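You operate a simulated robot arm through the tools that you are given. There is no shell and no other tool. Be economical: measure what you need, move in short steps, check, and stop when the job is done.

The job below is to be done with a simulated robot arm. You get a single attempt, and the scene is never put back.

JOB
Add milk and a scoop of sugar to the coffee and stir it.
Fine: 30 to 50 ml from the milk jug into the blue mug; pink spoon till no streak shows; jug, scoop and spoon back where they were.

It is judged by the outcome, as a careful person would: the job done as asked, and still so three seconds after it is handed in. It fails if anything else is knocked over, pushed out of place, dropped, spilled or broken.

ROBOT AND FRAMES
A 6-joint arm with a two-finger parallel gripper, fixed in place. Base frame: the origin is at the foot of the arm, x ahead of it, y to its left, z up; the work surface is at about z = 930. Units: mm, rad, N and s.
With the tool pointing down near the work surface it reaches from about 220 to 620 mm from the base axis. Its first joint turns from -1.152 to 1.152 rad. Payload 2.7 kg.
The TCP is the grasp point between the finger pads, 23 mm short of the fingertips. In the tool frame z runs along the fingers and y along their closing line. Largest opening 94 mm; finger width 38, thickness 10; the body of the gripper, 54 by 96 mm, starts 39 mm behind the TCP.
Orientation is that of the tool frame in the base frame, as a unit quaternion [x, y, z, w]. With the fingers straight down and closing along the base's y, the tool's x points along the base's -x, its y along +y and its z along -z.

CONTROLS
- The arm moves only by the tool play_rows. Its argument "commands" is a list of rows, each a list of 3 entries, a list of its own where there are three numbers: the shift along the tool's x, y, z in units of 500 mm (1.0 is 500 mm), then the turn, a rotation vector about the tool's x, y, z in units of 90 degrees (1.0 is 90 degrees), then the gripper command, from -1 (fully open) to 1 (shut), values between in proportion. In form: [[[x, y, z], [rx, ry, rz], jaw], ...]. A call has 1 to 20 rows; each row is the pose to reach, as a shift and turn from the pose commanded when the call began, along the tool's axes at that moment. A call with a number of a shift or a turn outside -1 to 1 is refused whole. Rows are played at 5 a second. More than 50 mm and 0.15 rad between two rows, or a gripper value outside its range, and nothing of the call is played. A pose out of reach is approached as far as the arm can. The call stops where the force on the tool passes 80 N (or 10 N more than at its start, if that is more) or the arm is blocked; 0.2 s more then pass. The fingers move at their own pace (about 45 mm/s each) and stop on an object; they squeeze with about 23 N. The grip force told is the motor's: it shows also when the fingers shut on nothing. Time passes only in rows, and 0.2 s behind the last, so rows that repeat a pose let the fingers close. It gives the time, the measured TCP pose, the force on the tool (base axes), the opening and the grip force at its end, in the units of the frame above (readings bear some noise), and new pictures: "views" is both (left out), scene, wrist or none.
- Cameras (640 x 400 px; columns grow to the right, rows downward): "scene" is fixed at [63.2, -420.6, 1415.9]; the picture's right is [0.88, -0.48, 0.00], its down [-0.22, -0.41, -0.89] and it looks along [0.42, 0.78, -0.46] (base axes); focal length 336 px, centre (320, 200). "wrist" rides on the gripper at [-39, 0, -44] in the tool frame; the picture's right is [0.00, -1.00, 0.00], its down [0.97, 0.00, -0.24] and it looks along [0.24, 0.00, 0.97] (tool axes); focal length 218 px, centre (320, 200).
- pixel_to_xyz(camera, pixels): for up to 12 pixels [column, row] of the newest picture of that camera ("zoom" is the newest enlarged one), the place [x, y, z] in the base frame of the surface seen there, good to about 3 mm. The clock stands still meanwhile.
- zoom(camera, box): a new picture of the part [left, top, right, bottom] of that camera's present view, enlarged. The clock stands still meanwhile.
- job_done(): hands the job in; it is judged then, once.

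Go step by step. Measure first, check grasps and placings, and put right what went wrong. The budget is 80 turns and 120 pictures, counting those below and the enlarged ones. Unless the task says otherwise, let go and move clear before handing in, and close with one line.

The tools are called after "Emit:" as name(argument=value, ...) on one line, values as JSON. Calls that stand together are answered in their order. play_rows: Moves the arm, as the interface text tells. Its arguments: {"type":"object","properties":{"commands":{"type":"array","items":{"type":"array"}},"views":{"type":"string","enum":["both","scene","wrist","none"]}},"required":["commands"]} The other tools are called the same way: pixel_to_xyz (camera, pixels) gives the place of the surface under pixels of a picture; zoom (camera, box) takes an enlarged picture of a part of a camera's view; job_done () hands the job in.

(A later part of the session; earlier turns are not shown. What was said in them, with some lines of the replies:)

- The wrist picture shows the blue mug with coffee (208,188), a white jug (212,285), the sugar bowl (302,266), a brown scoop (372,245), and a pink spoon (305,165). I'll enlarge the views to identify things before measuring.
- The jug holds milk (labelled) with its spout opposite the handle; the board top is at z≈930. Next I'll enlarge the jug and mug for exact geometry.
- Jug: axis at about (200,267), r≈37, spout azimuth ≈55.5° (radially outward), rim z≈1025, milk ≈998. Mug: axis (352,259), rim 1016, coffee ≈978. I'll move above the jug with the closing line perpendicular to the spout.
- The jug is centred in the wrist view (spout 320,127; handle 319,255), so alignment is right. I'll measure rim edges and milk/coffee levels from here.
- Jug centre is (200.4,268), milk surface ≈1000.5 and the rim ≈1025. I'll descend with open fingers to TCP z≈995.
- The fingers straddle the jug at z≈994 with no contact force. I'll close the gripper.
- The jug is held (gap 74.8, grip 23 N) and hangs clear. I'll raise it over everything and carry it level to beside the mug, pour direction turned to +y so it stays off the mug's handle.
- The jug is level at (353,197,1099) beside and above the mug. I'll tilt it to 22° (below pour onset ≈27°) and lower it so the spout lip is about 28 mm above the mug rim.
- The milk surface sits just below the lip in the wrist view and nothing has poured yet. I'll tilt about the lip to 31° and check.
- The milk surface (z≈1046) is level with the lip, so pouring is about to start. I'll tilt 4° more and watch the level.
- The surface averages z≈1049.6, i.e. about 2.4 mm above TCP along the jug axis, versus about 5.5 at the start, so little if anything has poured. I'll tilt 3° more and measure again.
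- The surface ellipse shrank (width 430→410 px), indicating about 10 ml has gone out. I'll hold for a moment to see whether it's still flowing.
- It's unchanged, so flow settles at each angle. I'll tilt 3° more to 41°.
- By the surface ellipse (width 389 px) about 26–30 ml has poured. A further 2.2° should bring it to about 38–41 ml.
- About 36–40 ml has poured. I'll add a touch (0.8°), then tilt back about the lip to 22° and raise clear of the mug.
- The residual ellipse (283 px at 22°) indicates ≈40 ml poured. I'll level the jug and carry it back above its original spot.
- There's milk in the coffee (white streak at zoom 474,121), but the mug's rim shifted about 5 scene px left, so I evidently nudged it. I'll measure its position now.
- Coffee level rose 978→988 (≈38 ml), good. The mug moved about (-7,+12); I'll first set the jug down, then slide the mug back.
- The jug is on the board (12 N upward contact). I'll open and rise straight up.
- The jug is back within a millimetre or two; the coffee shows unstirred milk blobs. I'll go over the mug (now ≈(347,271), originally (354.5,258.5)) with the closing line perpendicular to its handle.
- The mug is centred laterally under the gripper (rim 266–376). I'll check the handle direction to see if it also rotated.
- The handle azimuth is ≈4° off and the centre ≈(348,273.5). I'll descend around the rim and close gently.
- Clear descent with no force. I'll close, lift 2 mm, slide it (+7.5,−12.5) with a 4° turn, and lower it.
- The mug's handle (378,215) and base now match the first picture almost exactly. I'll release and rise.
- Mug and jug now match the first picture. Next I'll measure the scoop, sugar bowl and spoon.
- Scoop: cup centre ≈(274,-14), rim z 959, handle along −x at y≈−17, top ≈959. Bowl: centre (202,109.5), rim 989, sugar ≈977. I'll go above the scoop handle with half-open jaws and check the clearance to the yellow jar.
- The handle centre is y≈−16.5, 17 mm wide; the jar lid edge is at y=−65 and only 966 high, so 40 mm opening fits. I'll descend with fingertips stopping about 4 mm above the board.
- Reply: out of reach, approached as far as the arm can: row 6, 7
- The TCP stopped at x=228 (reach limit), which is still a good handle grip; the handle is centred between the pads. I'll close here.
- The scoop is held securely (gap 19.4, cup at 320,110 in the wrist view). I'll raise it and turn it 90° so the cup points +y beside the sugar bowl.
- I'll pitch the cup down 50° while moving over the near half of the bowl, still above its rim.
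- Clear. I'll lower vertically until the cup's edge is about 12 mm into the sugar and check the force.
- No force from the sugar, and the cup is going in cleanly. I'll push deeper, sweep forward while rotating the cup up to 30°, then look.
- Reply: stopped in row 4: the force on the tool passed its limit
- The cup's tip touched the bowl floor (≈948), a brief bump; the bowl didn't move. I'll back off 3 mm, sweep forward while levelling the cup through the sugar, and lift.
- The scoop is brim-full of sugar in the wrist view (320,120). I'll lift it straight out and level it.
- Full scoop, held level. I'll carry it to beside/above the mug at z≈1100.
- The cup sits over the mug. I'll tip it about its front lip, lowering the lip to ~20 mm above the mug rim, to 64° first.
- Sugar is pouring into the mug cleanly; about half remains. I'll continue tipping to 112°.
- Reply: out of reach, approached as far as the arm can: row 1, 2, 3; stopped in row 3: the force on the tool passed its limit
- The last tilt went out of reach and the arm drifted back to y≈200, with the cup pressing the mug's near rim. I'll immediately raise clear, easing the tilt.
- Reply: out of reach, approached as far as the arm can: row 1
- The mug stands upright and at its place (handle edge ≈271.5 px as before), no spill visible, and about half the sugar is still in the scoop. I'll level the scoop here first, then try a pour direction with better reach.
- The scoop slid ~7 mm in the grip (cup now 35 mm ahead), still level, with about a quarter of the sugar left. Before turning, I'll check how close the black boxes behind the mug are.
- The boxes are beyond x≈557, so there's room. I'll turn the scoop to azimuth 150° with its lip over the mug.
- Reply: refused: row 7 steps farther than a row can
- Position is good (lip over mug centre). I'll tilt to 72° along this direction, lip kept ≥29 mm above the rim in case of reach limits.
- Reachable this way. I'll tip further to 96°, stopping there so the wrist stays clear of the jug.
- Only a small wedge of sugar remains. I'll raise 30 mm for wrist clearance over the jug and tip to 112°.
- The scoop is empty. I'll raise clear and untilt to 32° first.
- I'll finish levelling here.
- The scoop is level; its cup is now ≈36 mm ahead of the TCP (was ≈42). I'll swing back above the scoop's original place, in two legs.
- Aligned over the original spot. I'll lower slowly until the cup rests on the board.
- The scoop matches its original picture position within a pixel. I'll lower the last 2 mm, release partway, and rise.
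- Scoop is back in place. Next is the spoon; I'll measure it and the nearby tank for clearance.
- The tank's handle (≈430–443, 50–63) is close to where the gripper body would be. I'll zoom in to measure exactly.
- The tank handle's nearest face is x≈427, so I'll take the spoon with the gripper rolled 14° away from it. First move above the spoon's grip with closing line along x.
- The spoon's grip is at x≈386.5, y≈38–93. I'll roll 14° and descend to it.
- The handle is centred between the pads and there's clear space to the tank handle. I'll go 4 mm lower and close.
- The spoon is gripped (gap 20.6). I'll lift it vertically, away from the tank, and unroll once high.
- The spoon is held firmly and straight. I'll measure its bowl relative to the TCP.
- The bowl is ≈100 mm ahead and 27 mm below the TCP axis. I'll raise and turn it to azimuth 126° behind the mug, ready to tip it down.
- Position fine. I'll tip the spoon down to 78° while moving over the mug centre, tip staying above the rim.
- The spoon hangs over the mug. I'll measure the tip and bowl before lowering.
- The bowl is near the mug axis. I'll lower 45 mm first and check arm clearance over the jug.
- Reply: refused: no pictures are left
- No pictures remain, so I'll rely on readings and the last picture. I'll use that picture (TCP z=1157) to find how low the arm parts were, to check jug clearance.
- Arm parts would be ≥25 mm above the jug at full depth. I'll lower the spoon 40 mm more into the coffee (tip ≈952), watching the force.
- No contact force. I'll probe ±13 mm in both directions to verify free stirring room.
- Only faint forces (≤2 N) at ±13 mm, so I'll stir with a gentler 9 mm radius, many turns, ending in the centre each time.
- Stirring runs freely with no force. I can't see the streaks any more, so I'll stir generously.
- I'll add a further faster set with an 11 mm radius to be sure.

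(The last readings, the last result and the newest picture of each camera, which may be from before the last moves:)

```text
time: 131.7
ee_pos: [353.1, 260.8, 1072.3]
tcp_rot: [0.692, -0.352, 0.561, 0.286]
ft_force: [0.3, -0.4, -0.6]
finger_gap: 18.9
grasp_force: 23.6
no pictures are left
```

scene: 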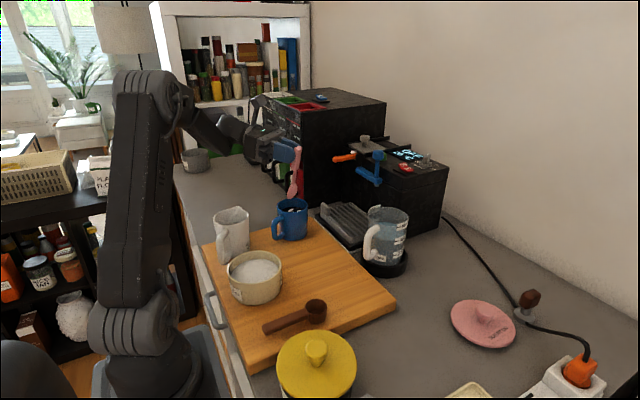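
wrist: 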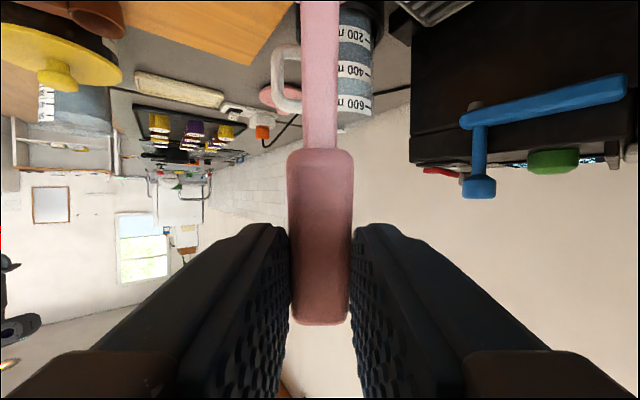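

Stirring done. I'll raise the spoon straight out and pause over the mug so it drips there.

Emit:
play_rows(commands=[[[0.03, 0, -0.0064], [0, 0, 0], 1], [[0.06, 0, -0.0128], [0, 0, 0], 1], [[0.09, 0, -0.0192], [0, 0, 0], 1], [[0.12, 0, -0.0255], [0, 0, 0], 1], [[0.1663, 0, -0.0354], [0, 0, 0], 1], [[0.1663, 0, -0.0354], [0, 0, 0], 1], [[0.1663, 0, -0.0354], [0, 0, 0], 1], [[0.1663, 0, -0.0354], [0, 0, 0], 1], [[0.1663, 0, -0.0354], [0, 0, 0], 1], [[0.1663, 0, -0.0354], [0, 0, 0], 1], [[0.1663, 0, -0.0354], [0, 0, 0], 1], [[0.1663, 0, -0.0354], [0, 0, 0], 1], [[0.1663, 0, -0.0354], [0, 0, 0], 1], [[0.1663, 0, -0.0354], [0, 0, 0], 1], [[0.1663, 0, -0.0354], [0, 0, 0], 1]], views="none")

Emit:
play_rows(commands=[[[0.0027, 0, 0.0127], [0, -0.0867, 0], 1], [[0.0058, 0, 0.0274], [0, -0.1733, 0], 1], [[0.0089, 0, 0.042], [0, -0.26, 0], 1], [[0.0121, 0, 0.0567], [0, -0.3467, 0], 1], [[0.0152, 0, 0.0714], [0, -0.4333, 0], 1], [[0.0183, 0, 0.086], [0, -0.52, 0], 1], [[0.0212, 0, 0.0998], [0, -0.6067, 0], 1], [[0.0235, 0, 0.1105], [0, -0.6933, 0], 1], [[0.0254, 0, 0.1193], [0, -0.78, 0], 1], [[0.0266, 0, 0.1252], [0, -0.8667, 0], 1], [[0.0266, 0, 0.1252], [0, -0.8667, 0], 1]], views="none")

```text
time: 134.9
ee_pos: [350.8, 261.8, 1159.1]
tcp_rot: [0.693, -0.351, 0.562, 0.285]
ft_force: [0.2, 0.1, 0.5]
finger_gap: 18.9
grasp_force: 23.4
no pictures are left
```

```text
time: 137.3
ee_pos: [391.6, 211.1, 1156.7]
tcp_rot: [0.891, -0.453, 0.0, 0.001]
ft_force: [0.3, -0.1, 0.0]
finger_gap: 19.2
grasp_force: 22.8
no pictures are left
```

The spoon is level again at z≈1157. I'll carry it back above its original place.

Emit:
play_rows(commands=[[[0.0401, 0.0321, 0], [0, 0, 0.064], 1], [[0.0803, 0.0641, 0], [0, 0, 0.128], 1], [[0.1204, 0.0962, 0], [0, 0, 0.192], 1], [[0.1606, 0.1283, 0], [0, 0, 0.2555], 1], [[0.2007, 0.1603, 0], [0, 0, 0.3194], 1], [[0.2409, 0.1924, 0], [0, 0, 0.3833], 1], [[0.2409, 0.1924, 0.055], [0, 0, 0.3833], 1], [[0.2409, 0.1924, 0.11], [0, 0, 0.3833], 1], [[0.2409, 0.1924, 0.11], [0, 0, 0.3833], 1]], views="none")

```text
time: 139.3
ee_pos: [383.2, 56.6, 1101.4]
tcp_rot: [0.717, -0.697, 0.001, 0.001]
ft_force: [0.5, -1.2, 0.3]
finger_gap: 19.0
grasp_force: 23.1
no pictures are left
```

At (383.2,56.6) as at pick-up. I'll roll 14° and descend to just above the board.

Emit:
play_rows(commands=[[[0, 0, 0], [0.078, 0, 0], 1], [[0, 0, 0], [0.1556, 0, 0], 1], [[0, 0, 0.07], [0.1556, 0, 0], 1], [[0, 0, 0.14], [0.1556, 0, 0], 1], [[0, 0, 0.2], [0.1556, 0, 0], 1], [[0, 0, 0.24], [0.1556, 0, 0], 1], [[0, 0, 0.262], [0.1556, 0, 0], 1], [[0, 0, 0.262], [0.1556, 0, 0], 1]], views="none")

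```text
time: 141.1
ee_pos: [383.3, 54.8, 971.2]
tcp_rot: [0.711, -0.693, 0.086, -0.087]
ft_force: [0.4, 0.6, -0.1]
finger_gap: 19.1
grasp_force: 23.1
no pictures are left
```

No contact at z≈971. I'll ease down in small steps reading the force.

Emit:
play_rows(commands=[[[0, 0.0007, 0.0029], [0, 0, 0], 1], [[0, 0.0015, 0.0058], [0, 0, 0], 1], [[0, 0.0015, 0.0058], [0, 0, 0], 1]], views="none")

Emit:
play_rows(commands=[[[0, 0.0005, 0.0019], [0, 0, 0], 1], [[0, 0.001, 0.0039], [0, 0, 0], 1], [[0, 0.001, 0.0039], [0, 0, 0], 1]], views="none")

```text
time: 141.9
ee_pos: [382.2, 55.4, 968.6]
tcp_rot: [0.711, -0.693, 0.086, -0.087]
ft_force: [-0.3, -0.8, -0.9]
finger_gap: 19.0
grasp_force: 22.3
no pictures are left
```

```text
time: 142.7
ee_pos: [383.5, 56.6, 966.9]
tcp_rot: [0.711, -0.692, 0.086, -0.088]
ft_force: [-1.9, -0.7, 6.6]
finger_gap: 18.8
grasp_force: 23.3
no pictures are left
```

Contact (6.6 N) at z≈967. I'll release to 30 mm opening and rise vertically, still rolled away from the tank.

Emit:
play_rows(commands=[[[0, -0.0004, -0.0015], [0, 0, 0], 0.55], [[0, -0.0004, -0.0015], [0, 0, 0], 0.4], [[0, -0.0004, -0.0015], [0, 0, 0], 0.36], [[0, -0.0004, -0.0015], [0, 0, 0], 0.36], [[0, -0.0097, -0.0388], [0, 0, 0], 0.36], [[0, -0.029, -0.1164], [0, 0, 0], 0.36], [[0, -0.0484, -0.194], [0, 0, 0], 0.36], [[0, -0.0677, -0.2716], [0, 0, 0], 0.36], [[0, -0.0871, -0.349], [0, 0, 0], 0.36], [[0, -0.0871, -0.349], [-0.078, 0, 0], 0.36], [[0, -0.0871, -0.349], [-0.1556, 0, 0], 0.36], [[0, -0.0871, -0.349], [-0.1556, 0, 0], 0.36]], views="none")

Emit:
pixel_to_xyz(camera="scene", pixels=[[325, 252], [345, 268], [290, 206], [293, 212]])

```text
time: 145.3
ee_pos: [382.7, 55.6, 1146.3]
tcp_rot: [0.717, -0.697, 0.0, 0.001]
ft_force: [-0.2, 0.0, 0.8]
finger_gap: 30.2
grasp_force: 0.1
no pictures are left
```

```text
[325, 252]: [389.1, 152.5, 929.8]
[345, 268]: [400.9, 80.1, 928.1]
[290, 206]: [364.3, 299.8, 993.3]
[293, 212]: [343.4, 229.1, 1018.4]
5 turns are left
```

The gripper is open (gap 30 mm) with no load and sits clear at z≈1146. The jug, scoop and spoon have all been set down where they were, so I'm handing the job in.

Emit:
job_done()

```text
The job is handed in.
```

I poured about 40 ml of milk and tipped one full scoop of sugar into the blue mug, stirred it with the pink spoon, and put the jug, scoop and spoon back where they were. The pictures ran out before the stirring, so I couldn't check that no streak shows, or see exactly where the spoon lies. I also knocked the mug about 14 mm out of place while pouring and slid it back.
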